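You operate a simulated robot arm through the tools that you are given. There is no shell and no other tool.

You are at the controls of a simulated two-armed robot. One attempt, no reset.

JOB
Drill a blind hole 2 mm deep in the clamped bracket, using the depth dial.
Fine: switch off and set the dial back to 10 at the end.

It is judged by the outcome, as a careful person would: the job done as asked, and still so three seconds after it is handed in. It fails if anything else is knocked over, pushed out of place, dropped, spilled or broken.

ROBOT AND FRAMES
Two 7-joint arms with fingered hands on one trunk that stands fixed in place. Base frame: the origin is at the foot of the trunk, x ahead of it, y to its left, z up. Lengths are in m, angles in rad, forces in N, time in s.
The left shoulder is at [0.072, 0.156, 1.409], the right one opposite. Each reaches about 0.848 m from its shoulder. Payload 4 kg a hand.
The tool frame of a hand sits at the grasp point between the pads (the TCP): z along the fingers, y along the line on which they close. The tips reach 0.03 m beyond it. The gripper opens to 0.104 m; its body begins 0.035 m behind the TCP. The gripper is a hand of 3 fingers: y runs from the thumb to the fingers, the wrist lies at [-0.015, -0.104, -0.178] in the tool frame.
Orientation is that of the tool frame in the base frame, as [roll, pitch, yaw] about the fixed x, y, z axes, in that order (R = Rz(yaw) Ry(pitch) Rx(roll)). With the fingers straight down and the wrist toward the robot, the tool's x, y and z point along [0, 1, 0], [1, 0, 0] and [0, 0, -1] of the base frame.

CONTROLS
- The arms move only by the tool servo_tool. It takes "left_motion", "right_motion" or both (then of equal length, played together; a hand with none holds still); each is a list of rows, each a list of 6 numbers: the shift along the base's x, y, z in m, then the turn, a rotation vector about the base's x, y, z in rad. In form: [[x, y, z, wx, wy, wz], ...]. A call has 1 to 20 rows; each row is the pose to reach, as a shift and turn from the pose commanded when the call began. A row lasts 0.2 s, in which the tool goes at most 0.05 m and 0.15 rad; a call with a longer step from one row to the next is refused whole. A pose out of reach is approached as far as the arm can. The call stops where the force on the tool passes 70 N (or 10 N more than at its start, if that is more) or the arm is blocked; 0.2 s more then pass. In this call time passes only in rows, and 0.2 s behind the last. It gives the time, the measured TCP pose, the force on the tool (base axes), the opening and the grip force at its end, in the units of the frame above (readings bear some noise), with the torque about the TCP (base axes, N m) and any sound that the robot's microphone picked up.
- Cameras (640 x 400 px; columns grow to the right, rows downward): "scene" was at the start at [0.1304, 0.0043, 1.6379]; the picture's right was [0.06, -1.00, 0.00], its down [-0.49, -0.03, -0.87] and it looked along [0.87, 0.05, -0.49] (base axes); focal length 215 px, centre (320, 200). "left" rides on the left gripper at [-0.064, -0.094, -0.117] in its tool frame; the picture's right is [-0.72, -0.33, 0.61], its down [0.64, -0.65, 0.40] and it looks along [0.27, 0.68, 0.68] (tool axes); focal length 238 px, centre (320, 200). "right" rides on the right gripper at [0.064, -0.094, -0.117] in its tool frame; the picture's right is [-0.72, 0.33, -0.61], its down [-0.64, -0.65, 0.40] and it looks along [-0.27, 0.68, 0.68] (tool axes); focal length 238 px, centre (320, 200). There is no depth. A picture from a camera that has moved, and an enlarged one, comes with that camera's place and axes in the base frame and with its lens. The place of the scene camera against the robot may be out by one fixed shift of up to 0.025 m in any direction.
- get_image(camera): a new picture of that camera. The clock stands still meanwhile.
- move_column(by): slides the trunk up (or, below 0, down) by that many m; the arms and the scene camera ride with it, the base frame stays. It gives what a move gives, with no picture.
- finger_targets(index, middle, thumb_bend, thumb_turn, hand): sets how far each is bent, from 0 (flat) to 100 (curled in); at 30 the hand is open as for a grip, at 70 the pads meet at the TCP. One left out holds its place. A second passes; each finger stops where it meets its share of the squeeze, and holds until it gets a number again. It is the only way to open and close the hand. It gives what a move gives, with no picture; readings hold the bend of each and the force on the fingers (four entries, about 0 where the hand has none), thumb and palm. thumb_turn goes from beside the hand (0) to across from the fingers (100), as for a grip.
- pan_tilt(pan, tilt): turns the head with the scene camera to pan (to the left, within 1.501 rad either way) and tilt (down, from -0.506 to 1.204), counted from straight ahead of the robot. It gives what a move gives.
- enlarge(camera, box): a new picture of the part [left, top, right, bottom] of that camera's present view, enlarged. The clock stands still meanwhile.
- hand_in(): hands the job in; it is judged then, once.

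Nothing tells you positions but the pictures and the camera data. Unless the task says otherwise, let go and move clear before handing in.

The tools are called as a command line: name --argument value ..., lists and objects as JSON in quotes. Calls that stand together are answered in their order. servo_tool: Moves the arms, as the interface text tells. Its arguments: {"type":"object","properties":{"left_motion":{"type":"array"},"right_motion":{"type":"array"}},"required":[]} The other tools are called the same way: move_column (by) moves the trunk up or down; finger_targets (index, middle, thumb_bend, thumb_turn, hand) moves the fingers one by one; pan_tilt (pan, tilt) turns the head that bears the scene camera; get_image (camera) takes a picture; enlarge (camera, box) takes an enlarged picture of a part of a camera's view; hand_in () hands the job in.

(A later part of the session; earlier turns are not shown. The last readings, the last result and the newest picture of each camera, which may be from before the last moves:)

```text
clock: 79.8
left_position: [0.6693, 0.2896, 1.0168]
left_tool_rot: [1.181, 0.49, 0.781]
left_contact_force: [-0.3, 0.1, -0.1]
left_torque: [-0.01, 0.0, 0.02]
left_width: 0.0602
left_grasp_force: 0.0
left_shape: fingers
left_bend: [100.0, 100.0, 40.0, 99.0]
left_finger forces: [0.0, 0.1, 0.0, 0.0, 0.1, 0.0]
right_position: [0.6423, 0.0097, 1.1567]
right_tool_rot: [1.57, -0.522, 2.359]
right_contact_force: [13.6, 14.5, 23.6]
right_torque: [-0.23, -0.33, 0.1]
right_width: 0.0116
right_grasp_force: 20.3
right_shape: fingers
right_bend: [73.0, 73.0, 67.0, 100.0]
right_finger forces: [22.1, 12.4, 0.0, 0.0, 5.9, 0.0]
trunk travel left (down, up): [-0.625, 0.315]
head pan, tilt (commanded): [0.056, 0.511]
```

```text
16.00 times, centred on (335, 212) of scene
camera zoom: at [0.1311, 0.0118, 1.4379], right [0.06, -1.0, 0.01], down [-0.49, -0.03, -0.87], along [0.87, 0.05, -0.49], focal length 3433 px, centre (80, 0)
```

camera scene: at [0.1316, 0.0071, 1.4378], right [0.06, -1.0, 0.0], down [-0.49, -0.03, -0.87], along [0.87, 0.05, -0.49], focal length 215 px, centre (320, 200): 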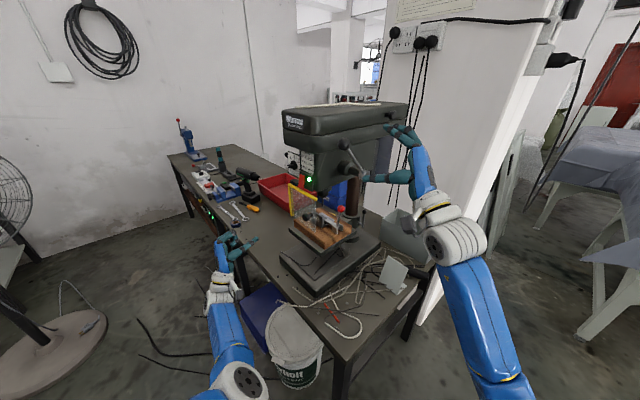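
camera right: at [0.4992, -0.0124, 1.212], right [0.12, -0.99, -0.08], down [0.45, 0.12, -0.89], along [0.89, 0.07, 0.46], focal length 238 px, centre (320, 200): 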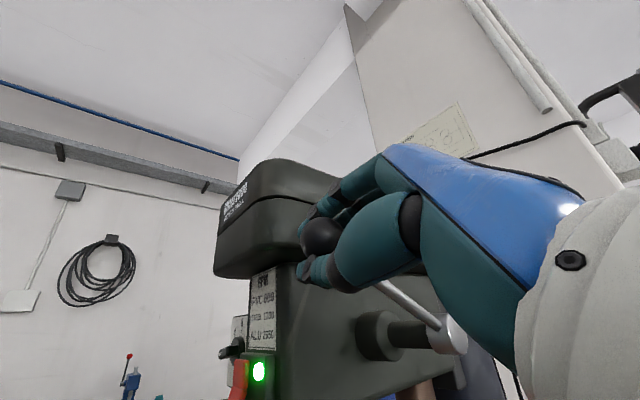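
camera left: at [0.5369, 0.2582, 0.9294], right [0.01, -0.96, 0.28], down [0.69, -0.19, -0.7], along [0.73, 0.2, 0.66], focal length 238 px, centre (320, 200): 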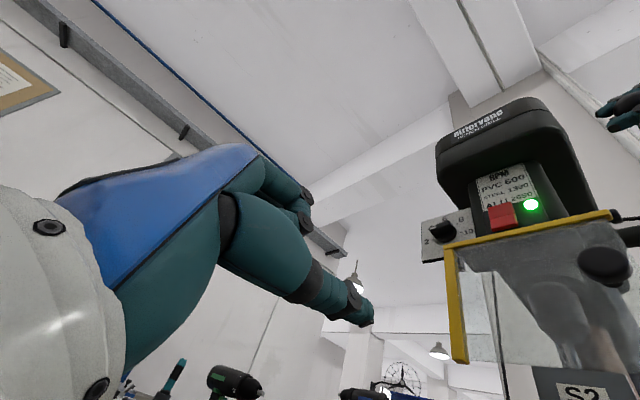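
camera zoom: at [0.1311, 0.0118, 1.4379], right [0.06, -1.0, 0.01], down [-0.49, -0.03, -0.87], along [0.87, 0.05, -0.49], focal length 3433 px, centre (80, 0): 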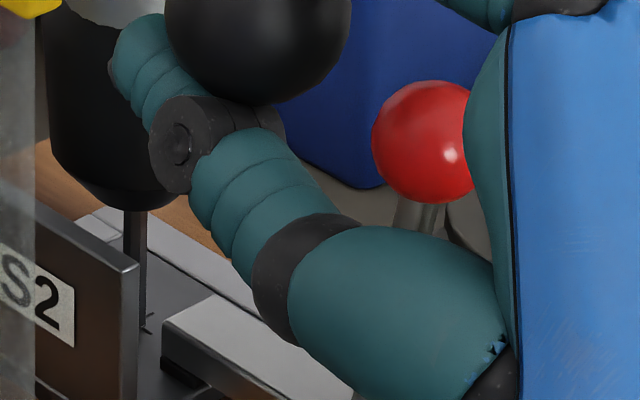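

Force is 24 N and the quill has slowed. I'll hold still for two seconds to see whether it's cutting (force falls) or on the stop.

servo_tool --right_motion '[[0, 0, 0, 0, 0, 0], [0, 0, 0, 0, 0, 0], [0, 0, 0, 0, 0, 0], [0, 0, 0, 0, 0, 0], [0, 0, 0, 0, 0, 0], [0, 0, 0, 0, 0, 0], [0, 0, 0, 0, 0, 0], [0, 0, 0, 0, 0, 0], [0, 0, 0, 0, 0, 0], [0, 0, 0, 0, 0, 0]]'

enlarge --camera "scene" --box '[320, 200, 350, 225]'

```text
clock: 82.0
left_position: [0.6697, 0.2901, 1.0172]
left_tool_rot: [1.182, 0.486, 0.781]
left_contact_force: [0.5, 0.7, 0.3]
left_torque: [-0.03, 0.01, 0.02]
left_width: 0.0602
left_grasp_force: 0.0
left_shape: fingers
left_bend: [100.0, 100.0, 40.0, 99.0]
left_finger forces: [0.0, 0.0, 0.0, 0.0, 0.0, 0.0]
right_position: [0.6427, 0.0082, 1.1568]
right_tool_rot: [1.57, -0.524, 2.358]
right_contact_force: [13.5, 15.4, 23.2]
right_torque: [-0.22, -0.34, 0.08]
right_width: 0.0113
right_grasp_force: 19.9
right_shape: fingers
right_bend: [73.0, 73.0, 67.0, 100.0]
right_finger forces: [22.1, 12.4, 0.0, 0.0, 5.9, 0.0]
trunk travel left (down, up): [-0.625, 0.315]
head pan, tilt (commanded): [0.056, 0.511]
```

```text
16.00 times, centred on (335, 212) of scene
camera zoom: at [0.1308, 0.0118, 1.4379], right [0.06, -1.0, 0.01], down [-0.49, -0.03, -0.87], along [0.87, 0.05, -0.49], focal length 3433 px, centre (80, 0)
```

zoom: 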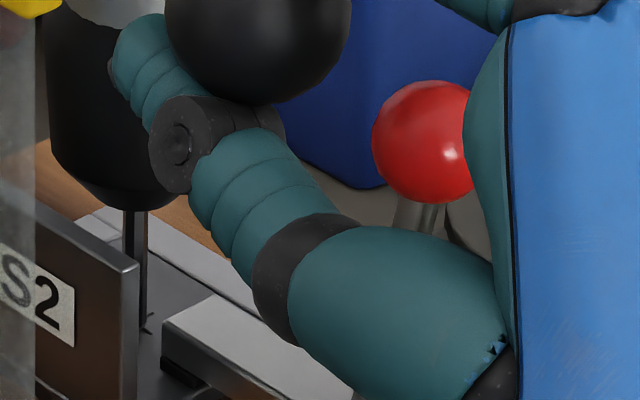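

The force holds steady, which suggests the depth stop. To make sure it isn't just resting on the surface, I'll press a bit more and hold again.

servo_tool --right_motion '[[0, 0, -0.001, 0, 0, 0], [0.0001, -0.0001, -0.002, 0, 0, 0], [0.0002, -0.0002, -0.003, 0, 0, 0], [0.0003, -0.0003, -0.004, 0, 0, 0], [0.0004, -0.0004, -0.005, 0, 0, 0], [0.0004, -0.0004, -0.005, 0, 0, 0], [0.0004, -0.0004, -0.005, 0, 0, 0], [0.0004, -0.0004, -0.005, 0, 0, 0], [0.0004, -0.0004, -0.005, 0, 0, 0]]'

enlarge --camera "scene" --box '[320, 200, 350, 225]'

enlarge --camera "scene" --box '[270, 110, 430, 250]'

```text
clock: 84.0
left_position: [0.6673, 0.2903, 1.0185]
left_tool_rot: [1.18, 0.487, 0.777]
left_contact_force: [-1.6, -1.6, -0.7]
left_torque: [0.01, -0.02, 0.01]
left_width: 0.0605
left_grasp_force: 0.0
left_shape: fingers
left_bend: [100.0, 100.0, 40.0, 99.0]
left_finger forces: [0.0, 0.0, 0.1, 0.1, 0.1, 0.0]
right_position: [0.6426, 0.0093, 1.1545]
right_tool_rot: [1.565, -0.518, 2.364]
right_contact_force: [14.5, 15.6, 30.7]
right_torque: [-0.32, -0.41, 0.14]
right_width: 0.0113
right_grasp_force: 22.4
right_shape: fingers
right_bend: [73.0, 63.0, 69.0, 100.0]
right_finger forces: [24.3, 15.7, 0.0, 0.2, 4.2, 0.1]
trunk travel left (down, up): [-0.625, 0.315]
head pan, tilt (commanded): [0.056, 0.511]
```

```text
16.00 times, centred on (335, 212) of scene
camera zoom: at [0.1293, 0.0123, 1.4381], right [0.06, -1.0, 0.01], down [-0.49, -0.03, -0.87], along [0.87, 0.05, -0.49], focal length 3433 px, centre (80, 0)
```

zoom: 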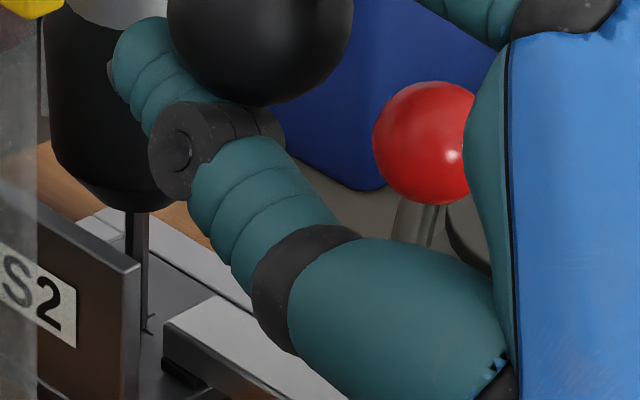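

```text
2.86 times, centred on (350, 180) of scene
camera zoom: at [0.1293, 0.0123, 1.4381], right [0.06, -1.0, 0.01], down [-0.49, -0.03, -0.87], along [0.87, 0.05, -0.49], focal length 613 px, centre (234, 257)
```

zoom: 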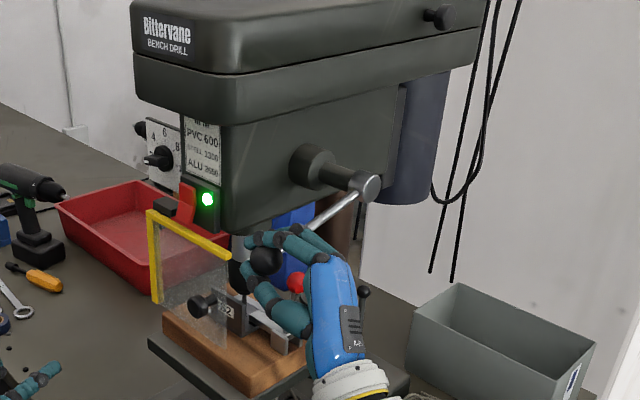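

The lever is hard against the stop (31 N, no further quill travel), and by my reckoning the tip is about 2 mm below the surface. I'll now raise the lever back up along the same arc.

servo_tool --right_motion '[[-0.0002, 0.0002, 0.004, 0, 0, 0], [-0.0005, 0.0005, 0.008, 0, 0, 0], [-0.0008, 0.0008, 0.0121, 0, 0, 0], [-0.0015, 0.0015, 0.0185, 0, 0, 0], [-0.0023, 0.0023, 0.0248, 0, 0, 0], [-0.003, 0.003, 0.0375, 0, 0, 0]]'

enlarge --camera "scene" --box '[310, 190, 350, 230]'

```text
clock: 85.4
left_position: [0.6708, 0.2899, 1.016]
left_tool_rot: [1.183, 0.489, 0.781]
left_contact_force: [0.4, -0.8, 0.0]
left_torque: [-0.03, 0.01, -0.01]
left_width: 0.0601
left_grasp_force: 0.0
left_shape: fingers
left_bend: [100.0, 100.0, 40.0, 99.0]
left_finger forces: [0.0, 0.0, 0.0, 0.0, 0.2, 0.1]
right_position: [0.6439, 0.0113, 1.1856]
right_tool_rot: [1.575, -0.524, 2.354]
right_contact_force: [5.3, 11.2, 0.8]
right_torque: [-0.09, 0.12, 0.09]
right_width: 0.0102
right_grasp_force: 19.0
right_shape: fingers
right_bend: [73.0, 73.0, 67.0, 100.0]
right_finger forces: [14.6, 11.1, 0.0, 0.1, 11.7, 0.0]
trunk travel left (down, up): [-0.625, 0.315]
head pan, tilt (commanded): [0.056, 0.511]
```

```text
10.00 times, centred on (330, 210) of scene
camera zoom: at [0.1333, 0.0105, 1.4375], right [0.06, -1.0, 0.0], down [-0.49, -0.03, -0.87], along [0.87, 0.05, -0.49], focal length 2146 px, centre (220, 100)
```

zoom: 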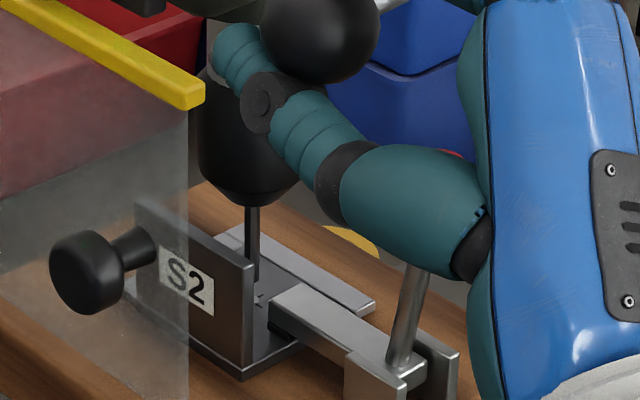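

The bit is lifting out. I'll continue raising the lever to its rest position.

servo_tool --right_motion '[[0.0001, -0.0001, 0.0129, 0, 0, 0], [0.0009, -0.0009, 0.0256, 0, 0, 0], [0.0026, -0.0026, 0.0382, 0, 0, 0], [0.005, -0.005, 0.0506, 0, 0, 0], [0.0082, -0.0082, 0.0626, 0, 0, 0], [0.0121, -0.0121, 0.0742, 0, 0, 0], [0.0167, -0.0167, 0.0852, 0, 0, 0], [0.022, -0.022, 0.0957, 0, 0, 0], [0.0279, -0.0279, 0.1054, 0, 0, 0], [0.0349, -0.0349, 0.1151, 0, 0, 0]]'

enlarge --camera "scene" --box '[310, 190, 350, 230]'

enlarge --camera "scene" --box '[270, 90, 430, 230]'

```text
clock: 87.6
left_position: [0.6726, 0.2885, 1.0159]
left_tool_rot: [1.186, 0.489, 0.782]
left_contact_force: [1.0, -0.7, -0.1]
left_torque: [-0.02, 0.02, -0.01]
left_width: 0.0604
left_grasp_force: 0.1
left_shape: fingers
left_bend: [100.0, 100.0, 40.0, 99.0]
left_finger forces: [0.1, 0.0, 0.0, 0.0, 0.1, 0.1]
right_position: [0.6803, -0.0244, 1.3018]
right_tool_rot: [1.575, -0.524, 2.357]
right_contact_force: [10.2, 10.2, -2.3]
right_torque: [0.22, 0.22, -0.07]
right_width: 0.0097
right_grasp_force: 16.7
right_shape: fingers
right_bend: [73.0, 74.0, 67.0, 98.0]
right_finger forces: [12.4, 8.7, 0.1, 0.0, 12.4, 0.0]
trunk travel left (down, up): [-0.625, 0.315]
head pan, tilt (commanded): [0.056, 0.511]
```

```text
10.00 times, centred on (330, 210) of scene
camera zoom: at [0.1369, 0.0094, 1.4371], right [0.06, -1.0, 0.0], down [-0.49, -0.03, -0.87], along [0.87, 0.05, -0.5], focal length 2146 px, centre (220, 100)
```

zoom: 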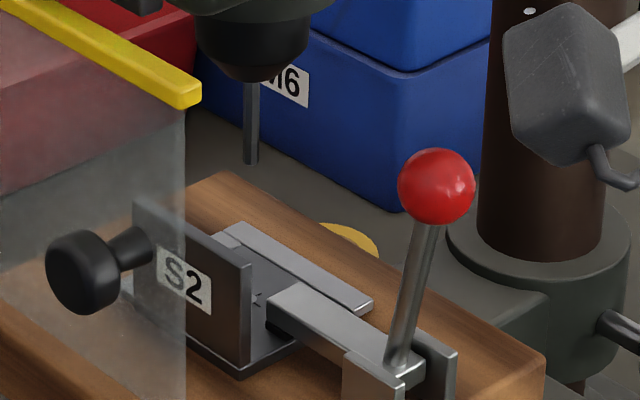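

```text
2.86 times, centred on (350, 160) of scene
camera zoom: at [0.1369, 0.0094, 1.4371], right [0.06, -1.0, 0.0], down [-0.49, -0.03, -0.87], along [0.87, 0.05, -0.5], focal length 613 px, centre (234, 314)
```

zoom: 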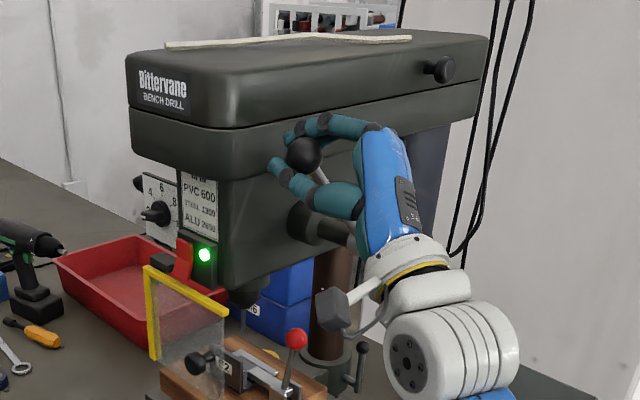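

The quill is back up. I'll zoom on the bracket to see the hole.

enlarge --camera "scene" --box '[318, 212, 342, 230]'

```text
16.00 times, centred on (330, 221) of scene
camera zoom: at [0.1369, 0.0094, 1.4371], right [0.06, -1.0, 0.0], down [-0.49, -0.03, -0.87], along [0.87, 0.05, -0.5], focal length 3433 px, centre (160, -136)
```

zoom: 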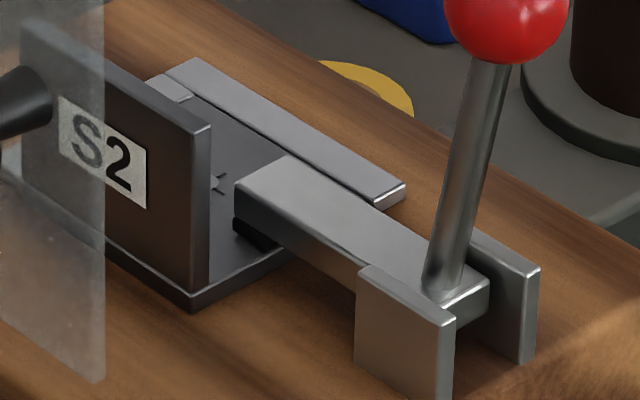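

I'll open the right hand, let go of the lever, and withdraw straight back along the lever axis.

finger_targets --hand "right" --index 30 --middle 30 --thumb_bend 30 --thumb_turn 100

servo_tool --right_motion '[[-0.015, -0.015, 0, 0, 0, 0], [-0.03, -0.03, 0, 0, 0, 0], [-0.05, -0.05, 0, 0, 0, 0], [-0.075, -0.075, 0, 0, 0, 0], [-0.1, -0.1, 0, 0, 0, 0]]'

get_image --camera "scene"

get_image --camera "right"

```text
clock: 88.6
left_position: [0.6683, 0.2876, 1.0182]
left_tool_rot: [1.185, 0.484, 0.779]
left_contact_force: [0.3, -0.6, -0.3]
left_torque: [0.05, 0.0, -0.03]
left_width: 0.0605
left_grasp_force: 0.1
left_shape: fingers
left_bend: [100.0, 100.0, 40.0, 99.0]
left_finger forces: [0.0, 0.0, 0.0, 0.1, 0.0, 0.0]
right_position: [0.6763, -0.0271, 1.3033]
right_tool_rot: [1.569, -0.526, 2.356]
right_contact_force: [-0.1, 0.1, 0.1]
right_torque: [0.0, 0.02, -0.04]
right_width: 0.1027
right_grasp_force: 0.0
right_shape: fingers
right_bend: [30.0, 30.0, 30.0, 98.0]
right_finger forces: [0.0, 0.0, 0.1, 0.0, 0.1, 0.0]
trunk travel left (down, up): [-0.625, 0.315]
head pan, tilt (commanded): [0.056, 0.511]
```

```text
clock: 89.8
left_position: [0.668, 0.2839, 1.0184]
left_tool_rot: [1.185, 0.484, 0.782]
left_contact_force: [-0.1, -0.1, -0.5]
left_torque: [0.02, 0.03, 0.01]
left_width: 0.0605
left_grasp_force: 0.1
left_shape: fingers
left_bend: [100.0, 100.0, 40.0, 99.0]
left_finger forces: [0.0, 0.0, 0.1, 0.0, 0.1, 0.0]
right_position: [0.5745, -0.1304, 1.3036]
right_tool_rot: [1.568, -0.525, 2.359]
right_contact_force: [0.2, 0.0, 0.2]
right_torque: [-0.01, -0.03, -0.03]
right_width: 0.1027
right_grasp_force: 0.1
right_shape: fingers
right_bend: [30.0, 30.0, 30.0, 98.0]
right_finger forces: [0.0, 0.1, 0.1, 0.1, 0.0, 0.0]
trunk travel left (down, up): [-0.625, 0.315]
head pan, tilt (commanded): [0.056, 0.511]
```

```text
taken
camera scene: at [0.13, 0.0011, 1.4379], right [0.06, -1.0, 0.0], down [-0.49, -0.03, -0.87], along [0.87, 0.05, -0.49], focal length 215 px, centre (320, 200)
```

scene: 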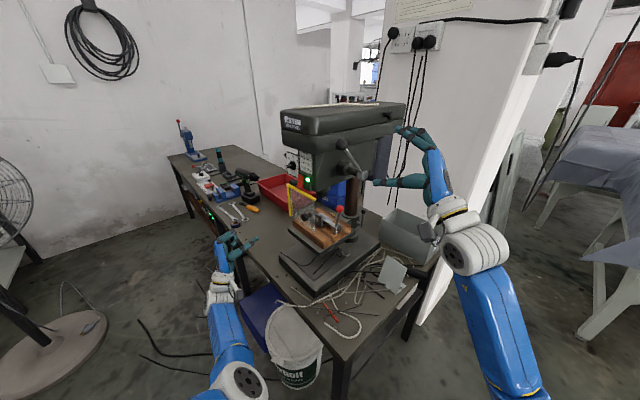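

```text
taken
camera right: at [0.4198, -0.141, 1.2544], right [0.12, -0.99, -0.08], down [0.45, 0.13, -0.89], along [0.89, 0.07, 0.46], focal length 238 px, centre (320, 200)
```

right: 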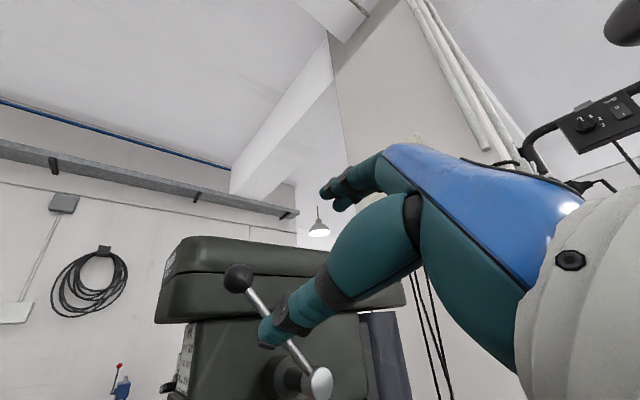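

The lever stays up. I'll return the right hand to its initial fingers-down pose, which also gives a downward view of the bracket.

servo_tool --right_motion '[[-0.0146, -0.0015, 0.0133, -0.0871, 0.1135, -0.0186], [-0.0293, -0.0029, 0.0265, -0.1743, 0.2271, -0.0373], [-0.0439, -0.0044, 0.0398, -0.2614, 0.3406, -0.0559], [-0.0585, -0.0058, 0.0531, -0.3486, 0.4542, -0.0745], [-0.0732, -0.0073, 0.0664, -0.4357, 0.5677, -0.0932], [-0.0878, -0.0087, 0.0796, -0.5229, 0.6813, -0.1118], [-0.1025, -0.0102, 0.0929, -0.61, 0.7948, -0.1305], [-0.1171, -0.0116, 0.1062, -0.6972, 0.9084, -0.1491], [-0.1317, -0.0131, 0.1195, -0.7843, 1.0219, -0.1677], [-0.1464, -0.0145, 0.1327, -0.8715, 1.1355, -0.1864], [-0.161, -0.016, 0.146, -0.9586, 1.249, -0.205]]'

get_image --camera "right"

```text
clock: 92.2
left_position: [0.6677, 0.2873, 1.0187]
left_tool_rot: [1.183, 0.484, 0.782]
left_contact_force: [-0.4, -0.7, 0.4]
left_torque: [0.03, 0.01, 0.0]
left_width: 0.0603
left_grasp_force: 0.1
left_shape: fingers
left_bend: [100.0, 100.0, 40.0, 99.0]
left_finger forces: [0.0, 0.0, 0.0, 0.0, 0.0, 0.1]
right_position: [0.4132, -0.1422, 1.452]
right_tool_rot: [3.141, 0.002, 1.571]
right_contact_force: [-0.6, 0.0, 0.7]
right_torque: [-0.01, -0.03, -0.02]
right_width: 0.1026
right_grasp_force: 0.1
right_shape: fingers
right_bend: [30.0, 30.0, 30.0, 98.0]
right_finger forces: [0.0, 0.0, 0.0, 0.1, 0.0, 0.1]
trunk travel left (down, up): [-0.625, 0.315]
head pan, tilt (commanded): [0.056, 0.511]
```

```text
taken
camera right: at [0.3186, -0.0801, 1.568], right [0.32, -0.72, 0.61], down [-0.65, -0.64, -0.4], along [0.68, -0.27, -0.68], focal length 238 px, centre (320, 200)
```

right: 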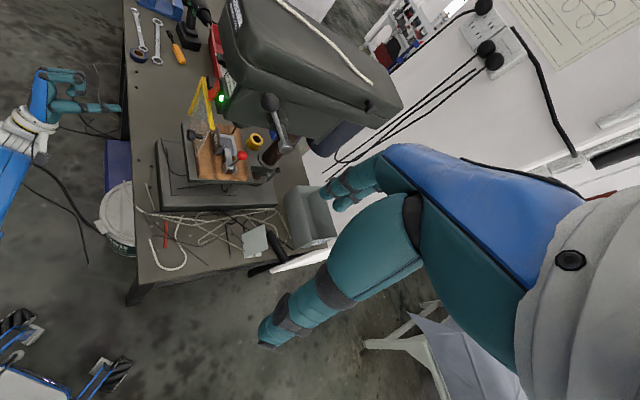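

enlarge --camera "right" --box '[205, 130, 245, 160]'

enlarge --camera "right" --box '[180, 70, 300, 190]'

```text
13.33 times, centred on (225, 145) of right
camera zoom: at [0.3186, -0.0801, 1.568], right [0.32, -0.72, 0.61], down [-0.65, -0.64, -0.4], along [0.68, -0.27, -0.68], focal length 3178 px, centre (1587, 933)
```

zoom: 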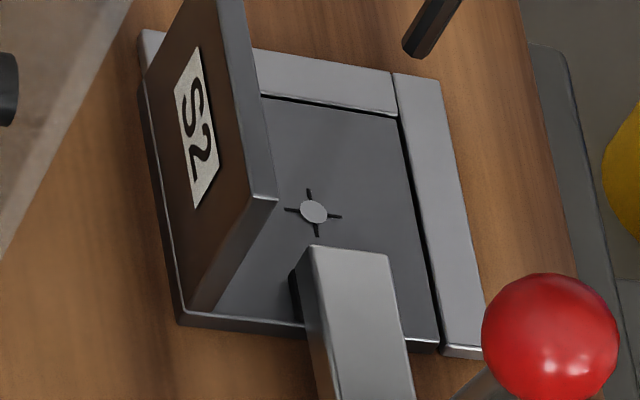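

```text
3.33 times, centred on (240, 130) of right
camera zoom: at [0.3186, -0.0801, 1.568], right [0.32, -0.72, 0.61], down [-0.65, -0.64, -0.4], along [0.68, -0.27, -0.68], focal length 794 px, centre (587, 433)
```

zoom: 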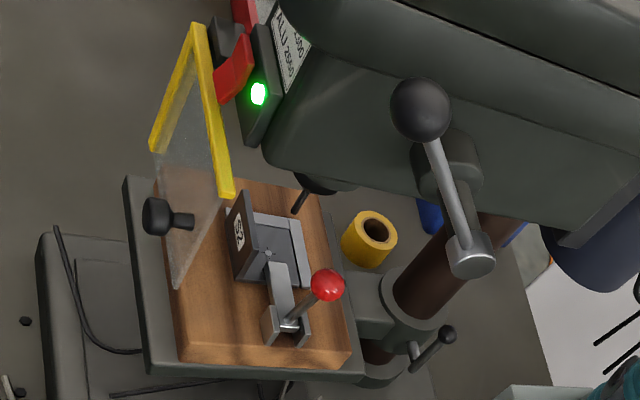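

A clean blind hole is visible exactly at the cross. Now to switch off: I'll raise the trunk back to its original height, then bring the left thumb (tilted slightly downward to clear the guard) in front of the rocker's lower half.

move_column --by 0.2

servo_tool --left_motion '[[0.004, -0.012, -0.002, 0.05, 0.05, 0], [0.012, -0.035, -0.006, 0.1, 0.1, 0], [0.02, -0.06, -0.01, 0.15, 0.15, 0], [0.03, -0.085, -0.015, 0.2, 0.2, 0], [0.0406, -0.11, -0.02, 0.2475, 0.2475, 0]]'

get_image --camera "left"

enlarge --camera "scene" --box '[270, 200, 340, 260]'

```text
clock: 94.3
left_position: [0.6689, 0.2862, 1.2172]
left_tool_rot: [1.186, 0.486, 0.783]
left_contact_force: [0.0, -0.2, -0.3]
left_torque: [-0.02, -0.04, -0.01]
left_width: 0.0606
left_grasp_force: 0.1
left_shape: fingers
left_bend: [100.0, 100.0, 40.0, 99.0]
left_finger forces: [0.1, 0.1, 0.1, 0.1, 0.1, 0.0]
right_position: [0.4153, -0.1456, 1.6504]
right_tool_rot: [-3.141, -0.001, 1.567]
right_contact_force: [0.3, -0.3, -0.4]
right_torque: [-0.03, -0.01, 0.0]
right_width: 0.1029
right_grasp_force: 0.1
right_shape: fingers
right_bend: [30.0, 30.0, 30.0, 98.0]
right_finger forces: [0.1, 0.1, 0.0, 0.1, 0.0, 0.1]
trunk travel left (down, up): [-0.825, 0.115]
head pan, tilt (commanded): [0.056, 0.511]
```

```text
clock: 95.7
left_position: [0.7178, 0.2069, 1.2193]
left_tool_rot: [1.574, 0.397, 0.994]
left_contact_force: [0.1, 0.2, 0.2]
left_torque: [0.03, 0.01, 0.01]
left_width: 0.0604
left_grasp_force: 0.2
left_shape: fingers
left_bend: [100.0, 100.0, 40.0, 99.0]
left_finger forces: [0.1, 0.1, 0.0, 0.0, 0.1, 0.1]
right_position: [0.4131, -0.1459, 1.6508]
right_tool_rot: [3.14, -0.001, 1.57]
right_contact_force: [-0.4, -1.0, 0.1]
right_torque: [-0.01, -0.01, 0.02]
right_width: 0.1028
right_grasp_force: 0.0
right_shape: fingers
right_bend: [30.0, 30.0, 30.0, 98.0]
right_finger forces: [0.0, 0.0, 0.0, 0.0, 0.0, 0.1]
trunk travel left (down, up): [-0.825, 0.115]
head pan, tilt (commanded): [0.056, 0.511]
stopped in row 5 (left hand): the arm was blocked; the commanded pose is now the measured one
```

```text
taken
camera left: at [0.5676, 0.1912, 1.1561], right [0.08, -1.0, -0.02], down [0.52, 0.06, -0.85], along [0.85, 0.06, 0.52], focal length 238 px, centre (320, 200)
```

left: 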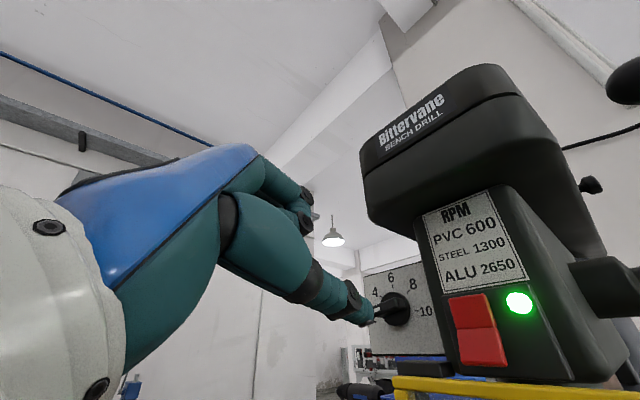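

```text
6.67 times, centred on (305, 230) of scene
camera zoom: at [0.1316, 0.0025, 1.6378], right [0.06, -1.0, 0.0], down [-0.49, -0.03, -0.87], along [0.87, 0.05, -0.49], focal length 1430 px, centre (420, 0)
```

zoom: 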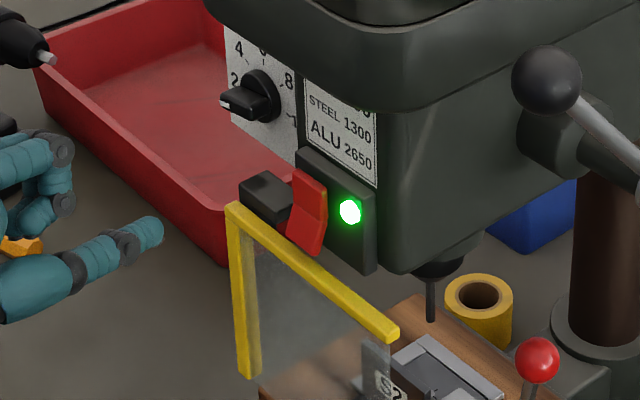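

The tilt pushes the elbow into its limit. I'll undo the tilt and use the same hand attitude that worked before, just lower.

servo_tool --left_motion '[[-0.01, 0.01, 0, -0.1, -0.075, -0.015], [-0.02, 0.015, 0, -0.2, -0.15, -0.03], [-0.02, 0.015, 0, -0.288, -0.217, -0.044]]'

servo_tool --left_motion '[[0, 0, 0, 0, 0, 0]]'

```text
clock: 96.5
left_position: [0.6956, 0.2153, 1.2157]
left_tool_rot: [1.182, 0.495, 0.773]
left_contact_force: [1.0, -0.2, -0.3]
left_torque: [0.01, 0.01, -0.02]
left_width: 0.0605
left_grasp_force: 0.3
left_shape: fingers
left_bend: [100.0, 100.0, 40.0, 99.0]
left_finger forces: [0.1, 0.1, 0.0, 0.0, 0.0, 0.0]
right_position: [0.4146, -0.1463, 1.6491]
right_tool_rot: [3.14, -0.002, 1.569]
right_contact_force: [-0.3, 0.2, -0.5]
right_torque: [0.02, -0.01, -0.03]
right_width: 0.1028
right_grasp_force: 0.1
right_shape: fingers
right_bend: [30.0, 30.0, 30.0, 98.0]
right_finger forces: [0.0, 0.0, 0.0, 0.0, 0.0, 0.0]
trunk travel left (down, up): [-0.825, 0.115]
head pan, tilt (commanded): [0.056, 0.511]
```

```text
clock: 96.9
left_position: [0.6949, 0.2159, 1.2167]
left_tool_rot: [1.185, 0.493, 0.776]
left_contact_force: [-0.2, -0.1, -0.3]
left_torque: [0.0, 0.01, 0.01]
left_width: 0.0604
left_grasp_force: 0.0
left_shape: fingers
left_bend: [100.0, 100.0, 40.0, 99.0]
left_finger forces: [0.1, 0.0, 0.1, 0.1, 0.0, 0.0]
right_position: [0.4121, -0.1453, 1.6514]
right_tool_rot: [3.14, -0.002, 1.571]
right_contact_force: [0.6, -0.2, -0.3]
right_torque: [0.02, 0.02, 0.01]
right_width: 0.1029
right_grasp_force: 0.1
right_shape: fingers
right_bend: [30.0, 30.0, 30.0, 98.0]
right_finger forces: [0.0, 0.0, 0.1, 0.0, 0.1, 0.0]
trunk travel left (down, up): [-0.825, 0.115]
head pan, tilt (commanded): [0.056, 0.511]
```

servo_tool --left_motion '[[0.002, -0.015, -0.014, 0, 0, 0], [0.004, -0.029, -0.028, 0, 0, 0]]'

enlarge --camera "left" --box '[300, 240, 500, 400]'

enlarge --camera "scene" --box '[270, 200, 340, 260]'

```text
clock: 97.5
left_position: [0.7006, 0.1879, 1.1875]
left_tool_rot: [1.187, 0.49, 0.775]
left_contact_force: [-0.7, 0.3, 0.8]
left_torque: [-0.01, -0.03, 0.01]
left_width: 0.0606
left_grasp_force: 0.1
left_shape: fingers
left_bend: [100.0, 100.0, 40.0, 99.0]
left_finger forces: [0.0, 0.0, 0.0, 0.0, 0.0, 0.1]
right_position: [0.4146, -0.1465, 1.6509]
right_tool_rot: [3.14, -0.002, 1.568]
right_contact_force: [0.1, -0.6, 0.5]
right_torque: [-0.01, 0.01, -0.01]
right_width: 0.1027
right_grasp_force: 0.0
right_shape: fingers
right_bend: [30.0, 30.0, 30.0, 98.0]
right_finger forces: [0.1, 0.0, 0.1, 0.0, 0.0, 0.0]
trunk travel left (down, up): [-0.825, 0.115]
head pan, tilt (commanded): [0.056, 0.511]
```

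```text
2.50 times, centred on (400, 320) of left
camera zoom: at [0.566, 0.1568, 1.1009], right [0.01, -0.96, 0.28], down [0.68, -0.2, -0.7], along [0.73, 0.19, 0.66], focal length 596 px, centre (120, -100)
```

zoom: 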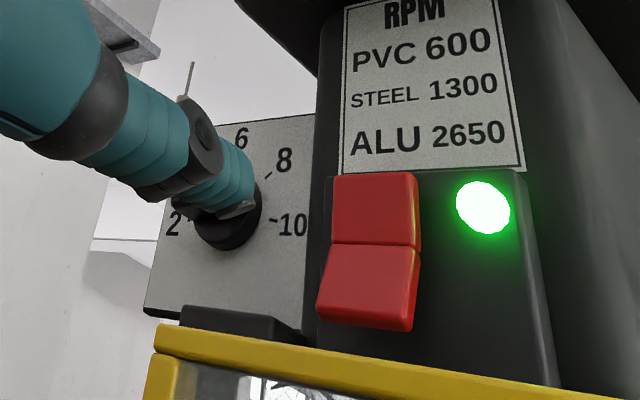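

```text
6.67 times, centred on (305, 230) of scene
camera zoom: at [0.1325, 0.0021, 1.6377], right [0.06, -1.0, 0.0], down [-0.49, -0.03, -0.87], along [0.87, 0.05, -0.49], focal length 1430 px, centre (420, 0)
```

zoom: 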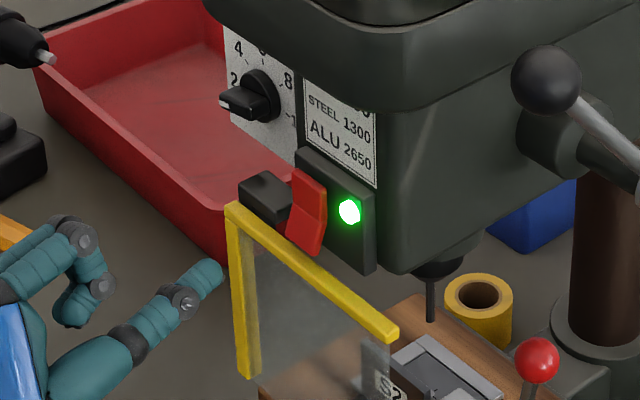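

The thumb is at about z 1.154, above the guard's top edge (≈1.136) and level with the rocker's lower half. I'll advance most of the way and check.

servo_tool --left_motion '[[0.009, -0.009, 0, 0, 0, 0], [0.018, -0.018, 0, 0, 0, 0], [0.024, -0.024, 0, 0, 0, 0]]'

enlarge --camera "left" --box '[300, 240, 500, 400]'

enlarge --camera "scene" --box '[280, 210, 330, 250]'

```text
clock: 98.3
left_position: [0.7249, 0.1641, 1.1879]
left_tool_rot: [1.184, 0.493, 0.773]
left_contact_force: [0.2, 0.4, -1.0]
left_torque: [-0.02, -0.03, -0.01]
left_width: 0.0602
left_grasp_force: 0.1
left_shape: fingers
left_bend: [100.0, 100.0, 40.0, 99.0]
left_finger forces: [0.0, 0.0, 0.0, 0.0, 0.0, 0.0]
right_position: [0.4144, -0.1458, 1.6498]
right_tool_rot: [3.14, -0.003, 1.571]
right_contact_force: [-1.0, 0.0, -0.2]
right_torque: [0.0, 0.03, 0.0]
right_width: 0.1028
right_grasp_force: 0.0
right_shape: fingers
right_bend: [30.0, 30.0, 30.0, 98.0]
right_finger forces: [0.0, 0.1, 0.1, 0.0, 0.0, 0.0]
trunk travel left (down, up): [-0.825, 0.115]
head pan, tilt (commanded): [0.056, 0.511]
```

```text
2.50 times, centred on (400, 320) of left
camera zoom: at [0.5905, 0.1334, 1.1006], right [0.01, -0.96, 0.28], down [0.68, -0.2, -0.7], along [0.73, 0.19, 0.66], focal length 596 px, centre (120, -100)
```

zoom: 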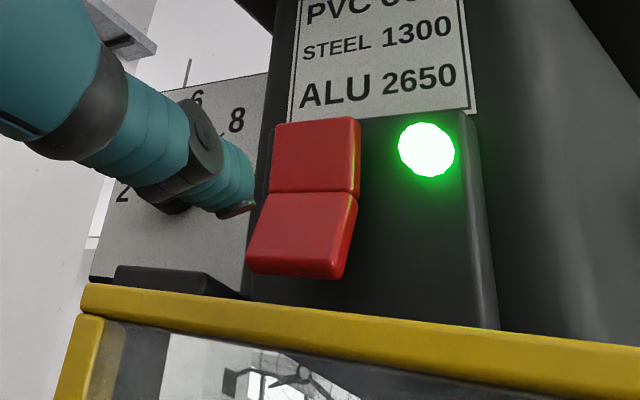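

```text
10.00 times, centred on (305, 230) of scene
camera zoom: at [0.1326, 0.0024, 1.6377], right [0.06, -1.0, 0.0], down [-0.49, -0.03, -0.87], along [0.87, 0.05, -0.49], focal length 2146 px, centre (470, -100)
```

zoom: 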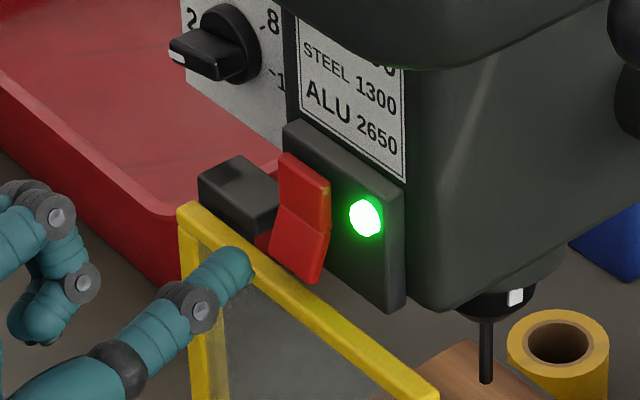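

servo_tool --left_motion '[[-0.0042, -0.0042, 0, 0, 0, 0], [-0.0014, -0.007, 0, 0, 0, 0], [0.0008, -0.0092, 0, 0, 0, 0]]'

enlarge --camera "left" --box '[300, 240, 500, 400]'

enlarge --camera "scene" --box '[280, 210, 330, 250]'

```text
clock: 99.1
left_position: [0.7258, 0.1549, 1.1872]
left_tool_rot: [1.186, 0.493, 0.776]
left_contact_force: [0.0, -0.6, 0.3]
left_torque: [0.01, -0.02, 0.02]
left_width: 0.0603
left_grasp_force: 0.0
left_shape: fingers
left_bend: [100.0, 100.0, 40.0, 99.0]
left_finger forces: [0.0, 0.0, 0.1, 0.0, 0.1, 0.1]
right_position: [0.4146, -0.1447, 1.6508]
right_tool_rot: [3.139, 0.0, 1.57]
right_contact_force: [0.1, 0.7, 0.2]
right_torque: [0.02, -0.02, -0.01]
right_width: 0.1029
right_grasp_force: 0.0
right_shape: fingers
right_bend: [30.0, 30.0, 30.0, 98.0]
right_finger forces: [0.1, 0.1, 0.2, 0.0, 0.0, 0.0]
trunk travel left (down, up): [-0.825, 0.115]
head pan, tilt (commanded): [0.056, 0.511]
```

```text
2.50 times, centred on (400, 320) of left
camera zoom: at [0.5913, 0.1243, 1.1005], right [0.01, -0.96, 0.28], down [0.68, -0.2, -0.7], along [0.73, 0.19, 0.66], focal length 596 px, centre (120, -100)
```

zoom: 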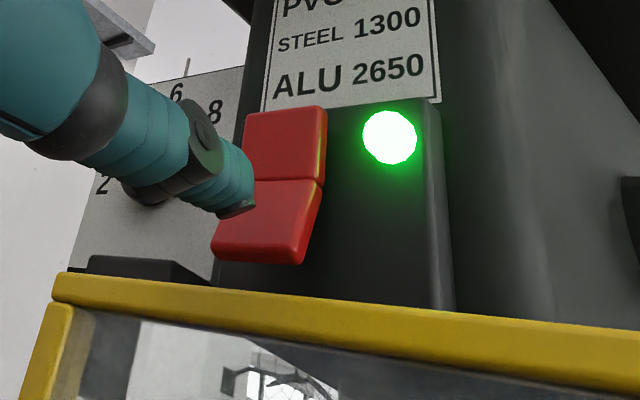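

```text
10.00 times, centred on (305, 230) of scene
camera zoom: at [0.1326, 0.0026, 1.6377], right [0.06, -1.0, 0.0], down [-0.49, -0.03, -0.87], along [0.87, 0.05, -0.49], focal length 2146 px, centre (470, -100)
```

zoom: 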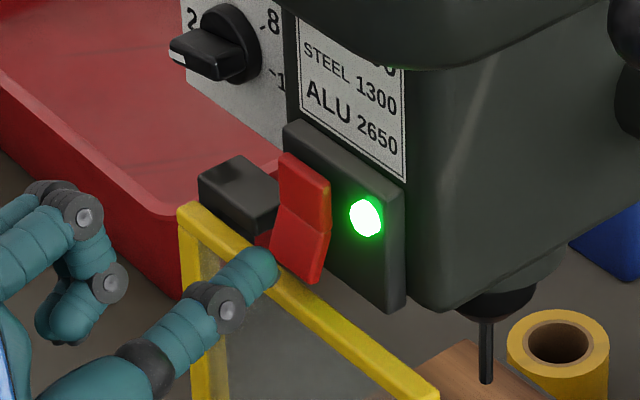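

servo_tool --left_motion '[[0.002, -0.003, -0.001, 0, 0, 0], [0.004, -0.005, -0.002, 0, 0, 0], [0.006, -0.007, -0.002, 0, 0, 0]]'

enlarge --camera "left" --box '[300, 240, 500, 400]'

enlarge --camera "scene" --box '[280, 210, 330, 250]'

```text
clock: 99.9
left_position: [0.7314, 0.1478, 1.1839]
left_tool_rot: [1.182, 0.492, 0.77]
left_contact_force: [-0.4, 0.8, 0.5]
left_torque: [0.02, 0.02, -0.01]
left_width: 0.0603
left_grasp_force: 0.3
left_shape: fingers
left_bend: [100.0, 100.0, 40.0, 99.0]
left_finger forces: [0.0, 0.0, 0.1, 0.0, 0.7, 0.1]
right_position: [0.4143, -0.1462, 1.6506]
right_tool_rot: [3.14, -0.003, 1.57]
right_contact_force: [0.3, 0.2, -0.8]
right_torque: [0.02, -0.01, -0.02]
right_width: 0.1029
right_grasp_force: 0.1
right_shape: fingers
right_bend: [30.0, 30.0, 30.0, 98.0]
right_finger forces: [0.1, 0.0, 0.1, 0.0, 0.0, 0.0]
trunk travel left (down, up): [-0.825, 0.115]
head pan, tilt (commanded): [0.056, 0.511]
```

```text
2.50 times, centred on (400, 320) of left
camera zoom: at [0.5971, 0.1173, 1.0987], right [0.01, -0.96, 0.28], down [0.68, -0.2, -0.7], along [0.73, 0.19, 0.66], focal length 596 px, centre (120, -100)
```

zoom: 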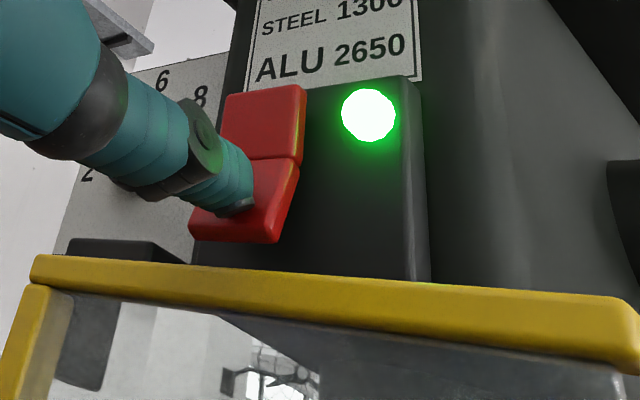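

```text
10.00 times, centred on (305, 230) of scene
camera zoom: at [0.1319, 0.003, 1.6377], right [0.06, -1.0, 0.0], down [-0.49, -0.03, -0.87], along [0.87, 0.05, -0.49], focal length 2146 px, centre (470, -100)
```

zoom: 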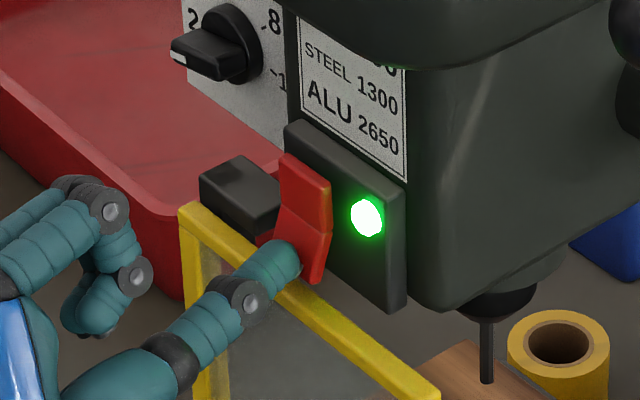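

Contact with the lower half begins (thumb 0.7 N) and the lamp is still on. I'll press further.

servo_tool --left_motion '[[0.0015, -0.0015, 0, 0, 0, 0], [0.003, -0.003, 0, 0, 0, 0], [0.0045, -0.0045, 0, 0, 0, 0]]'

enlarge --camera "left" --box '[300, 240, 500, 400]'

enlarge --camera "scene" --box '[280, 210, 330, 250]'

```text
clock: 100.7
left_position: [0.7355, 0.144, 1.1854]
left_tool_rot: [1.183, 0.491, 0.771]
left_contact_force: [-0.7, 0.7, 0.2]
left_torque: [0.08, 0.05, -0.04]
left_width: 0.0604
left_grasp_force: 0.6
left_shape: fingers
left_bend: [100.0, 100.0, 39.0, 99.0]
left_finger forces: [0.0, 0.0, 0.0, 0.0, 1.5, 0.0]
right_position: [0.4119, -0.1428, 1.6522]
right_tool_rot: [3.138, 0.0, 1.57]
right_contact_force: [-0.3, 0.0, -0.2]
right_torque: [-0.05, -0.01, -0.01]
right_width: 0.1029
right_grasp_force: 0.0
right_shape: fingers
right_bend: [30.0, 30.0, 30.0, 98.0]
right_finger forces: [0.0, 0.0, 0.0, 0.0, 0.1, 0.0]
trunk travel left (down, up): [-0.825, 0.115]
head pan, tilt (commanded): [0.056, 0.511]
```

```text
2.50 times, centred on (400, 320) of left
camera zoom: at [0.6008, 0.1142, 1.0994], right [0.01, -0.96, 0.28], down [0.69, -0.2, -0.7], along [0.73, 0.19, 0.66], focal length 596 px, centre (120, -100)
```

zoom: 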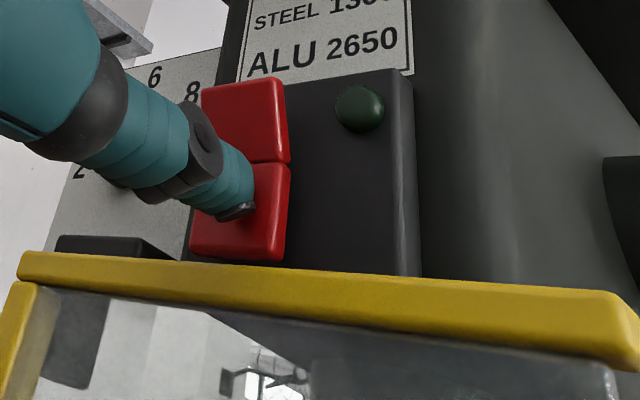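

```text
10.00 times, centred on (305, 230) of scene
camera zoom: at [0.1301, 0.0048, 1.6379], right [0.06, -1.0, 0.0], down [-0.49, -0.03, -0.87], along [0.87, 0.05, -0.49], focal length 2146 px, centre (470, -100)
```

zoom: 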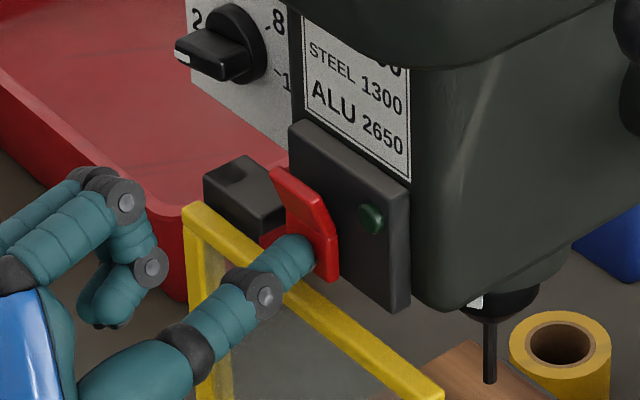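

The lamp is out: the drill is off. I'll withdraw the thumb and turn the hand back to the attitude I used for the dial.

servo_tool --left_motion '[[-0.01, 0.01, 0.002, 0, 0, 0], [-0.03, 0.03, 0.006, 0, 0, 0], [-0.045, 0.06, 0.01, 0, 0, 0], [-0.06, 0.09, 0.01, 0, 0, 0], [-0.065, 0.12, 0.01, 0, 0, 0], [-0.065, 0.145, 0.01, 0, 0, 0]]'

servo_tool --left_motion '[[0.004, 0.002, 0, -0.0898, 0.1019, -0.0134], [0.008, 0.004, 0, -0.1796, 0.2038, -0.0268], [0.012, 0.006, 0, -0.2694, 0.3057, -0.0402], [0.016, 0.008, 0, -0.3592, 0.4076, -0.0536], [0.02, 0.01, 0, -0.449, 0.5095, -0.067], [0.024, 0.011, 0, -0.5388, 0.6114, -0.0804], [0.027, 0.012, 0, -0.6286, 0.7133, -0.0938], [0.03, 0.013, 0, -0.7184, 0.8152, -0.1072]]'

get_image --camera "left"

get_image --camera "scene"

```text
clock: 102.1
left_position: [0.6688, 0.2893, 1.1943]
left_tool_rot: [1.182, 0.493, 0.77]
left_contact_force: [-0.3, 0.0, 0.2]
left_torque: [-0.01, 0.0, 0.0]
left_width: 0.0602
left_grasp_force: 0.0
left_shape: fingers
left_bend: [100.0, 100.0, 40.0, 99.0]
left_finger forces: [0.0, 0.0, 0.0, 0.0, 0.1, 0.0]
right_position: [0.4138, -0.1449, 1.6499]
right_tool_rot: [3.14, 0.001, 1.569]
right_contact_force: [0.6, 0.2, 0.3]
right_torque: [0.01, 0.01, 0.0]
right_width: 0.1029
right_grasp_force: 0.1
right_shape: fingers
right_bend: [30.0, 30.0, 30.0, 98.0]
right_finger forces: [0.0, 0.0, 0.1, 0.0, 0.0, 0.0]
trunk travel left (down, up): [-0.825, 0.115]
head pan, tilt (commanded): [0.056, 0.511]
```

```text
clock: 104.1
left_position: [0.6953, 0.3627, 1.2171]
left_tool_rot: [1.934, 1.468, 1.471]
left_contact_force: [-1.3, -0.1, 0.0]
left_torque: [-0.01, -0.01, 0.0]
left_width: 0.0606
left_grasp_force: 0.1
left_shape: fingers
left_bend: [100.0, 100.0, 40.0, 99.0]
left_finger forces: [0.0, 0.1, 0.0, 0.0, 0.0, 0.1]
right_position: [0.4109, -0.1444, 1.6509]
right_tool_rot: [3.138, 0.001, 1.569]
right_contact_force: [0.1, 0.5, 0.3]
right_torque: [-0.03, 0.0, 0.03]
right_width: 0.1031
right_grasp_force: 0.1
right_shape: fingers
right_bend: [30.0, 30.0, 30.0, 98.0]
right_finger forces: [0.0, 0.0, 0.0, 0.0, 0.0, 0.0]
trunk travel left (down, up): [-0.825, 0.115]
head pan, tilt (commanded): [0.056, 0.511]
stopped in row 8 (left hand): the arm was blocked; the commanded pose is now the measured one
```

```text
taken
camera left: at [0.5487, 0.3254, 1.2753], right [0.4, -0.64, 0.66], down [0.08, -0.69, -0.71], along [0.91, 0.33, -0.23], focal length 238 px, centre (320, 200)
```

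left: 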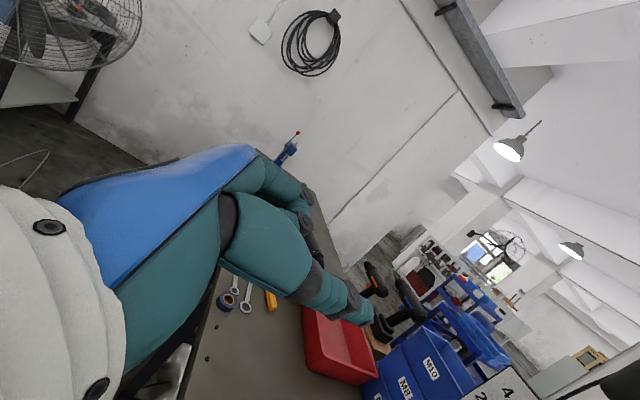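

```text
taken
camera scene: at [0.1316, 0.0036, 1.6378], right [0.06, -1.0, 0.0], down [-0.49, -0.03, -0.87], along [0.87, 0.05, -0.49], focal length 215 px, centre (320, 200)
```

scene: 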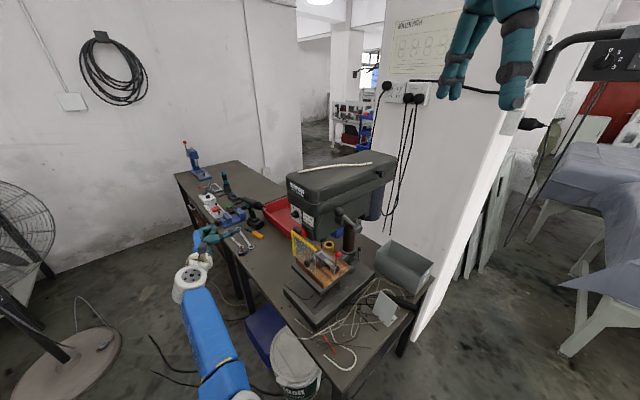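

The elbow is in its way again in that attitude. Instead I'll go back to the attitude that works well and, with the trunk lowered, reach the dial from there.

servo_tool --left_motion '[[-0.004, -0.008, 0, 0.0806, -0.0975, 0.002], [-0.008, -0.018, 0, 0.1612, -0.195, 0.004], [-0.012, -0.028, 0, 0.2418, -0.2924, 0.006], [-0.016, -0.038, 0, 0.3225, -0.3899, 0.008], [-0.02, -0.048, 0, 0.4031, -0.4874, 0.01], [-0.023, -0.058, 0, 0.4837, -0.5849, 0.012], [-0.025, -0.066, 0, 0.5643, -0.6823, 0.014], [-0.027, -0.074, 0, 0.6449, -0.7798, 0.0157]]'

get_image --camera "scene"

```text
clock: 105.9
left_position: [0.6688, 0.2868, 1.2129]
left_tool_rot: [1.188, 0.489, 0.78]
left_contact_force: [0.1, -0.1, 0.3]
left_torque: [-0.03, -0.03, 0.0]
left_width: 0.0605
left_grasp_force: 0.1
left_shape: fingers
left_bend: [100.0, 100.0, 40.0, 99.0]
left_finger forces: [0.0, 0.0, 0.1, 0.1, 0.0, 0.1]
right_position: [0.4138, -0.1423, 1.6498]
right_tool_rot: [3.139, -0.001, 1.569]
right_contact_force: [-0.6, 0.5, -1.0]
right_torque: [-0.04, 0.02, -0.03]
right_width: 0.1029
right_grasp_force: 0.0
right_shape: fingers
right_bend: [30.0, 30.0, 30.0, 98.0]
right_finger forces: [0.1, 0.0, 0.0, 0.0, 0.1, 0.0]
trunk travel left (down, up): [-0.825, 0.115]
head pan, tilt (commanded): [0.056, 0.511]
```

```text
taken
camera scene: at [0.1331, 0.0046, 1.6376], right [0.06, -1.0, 0.0], down [-0.49, -0.03, -0.87], along [0.87, 0.05, -0.49], focal length 215 px, centre (320, 200)
```

scene: 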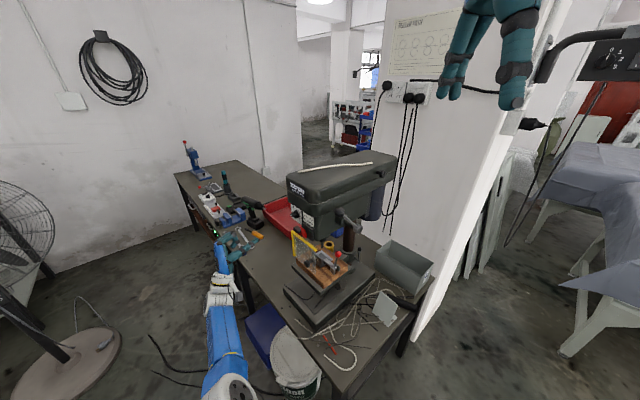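

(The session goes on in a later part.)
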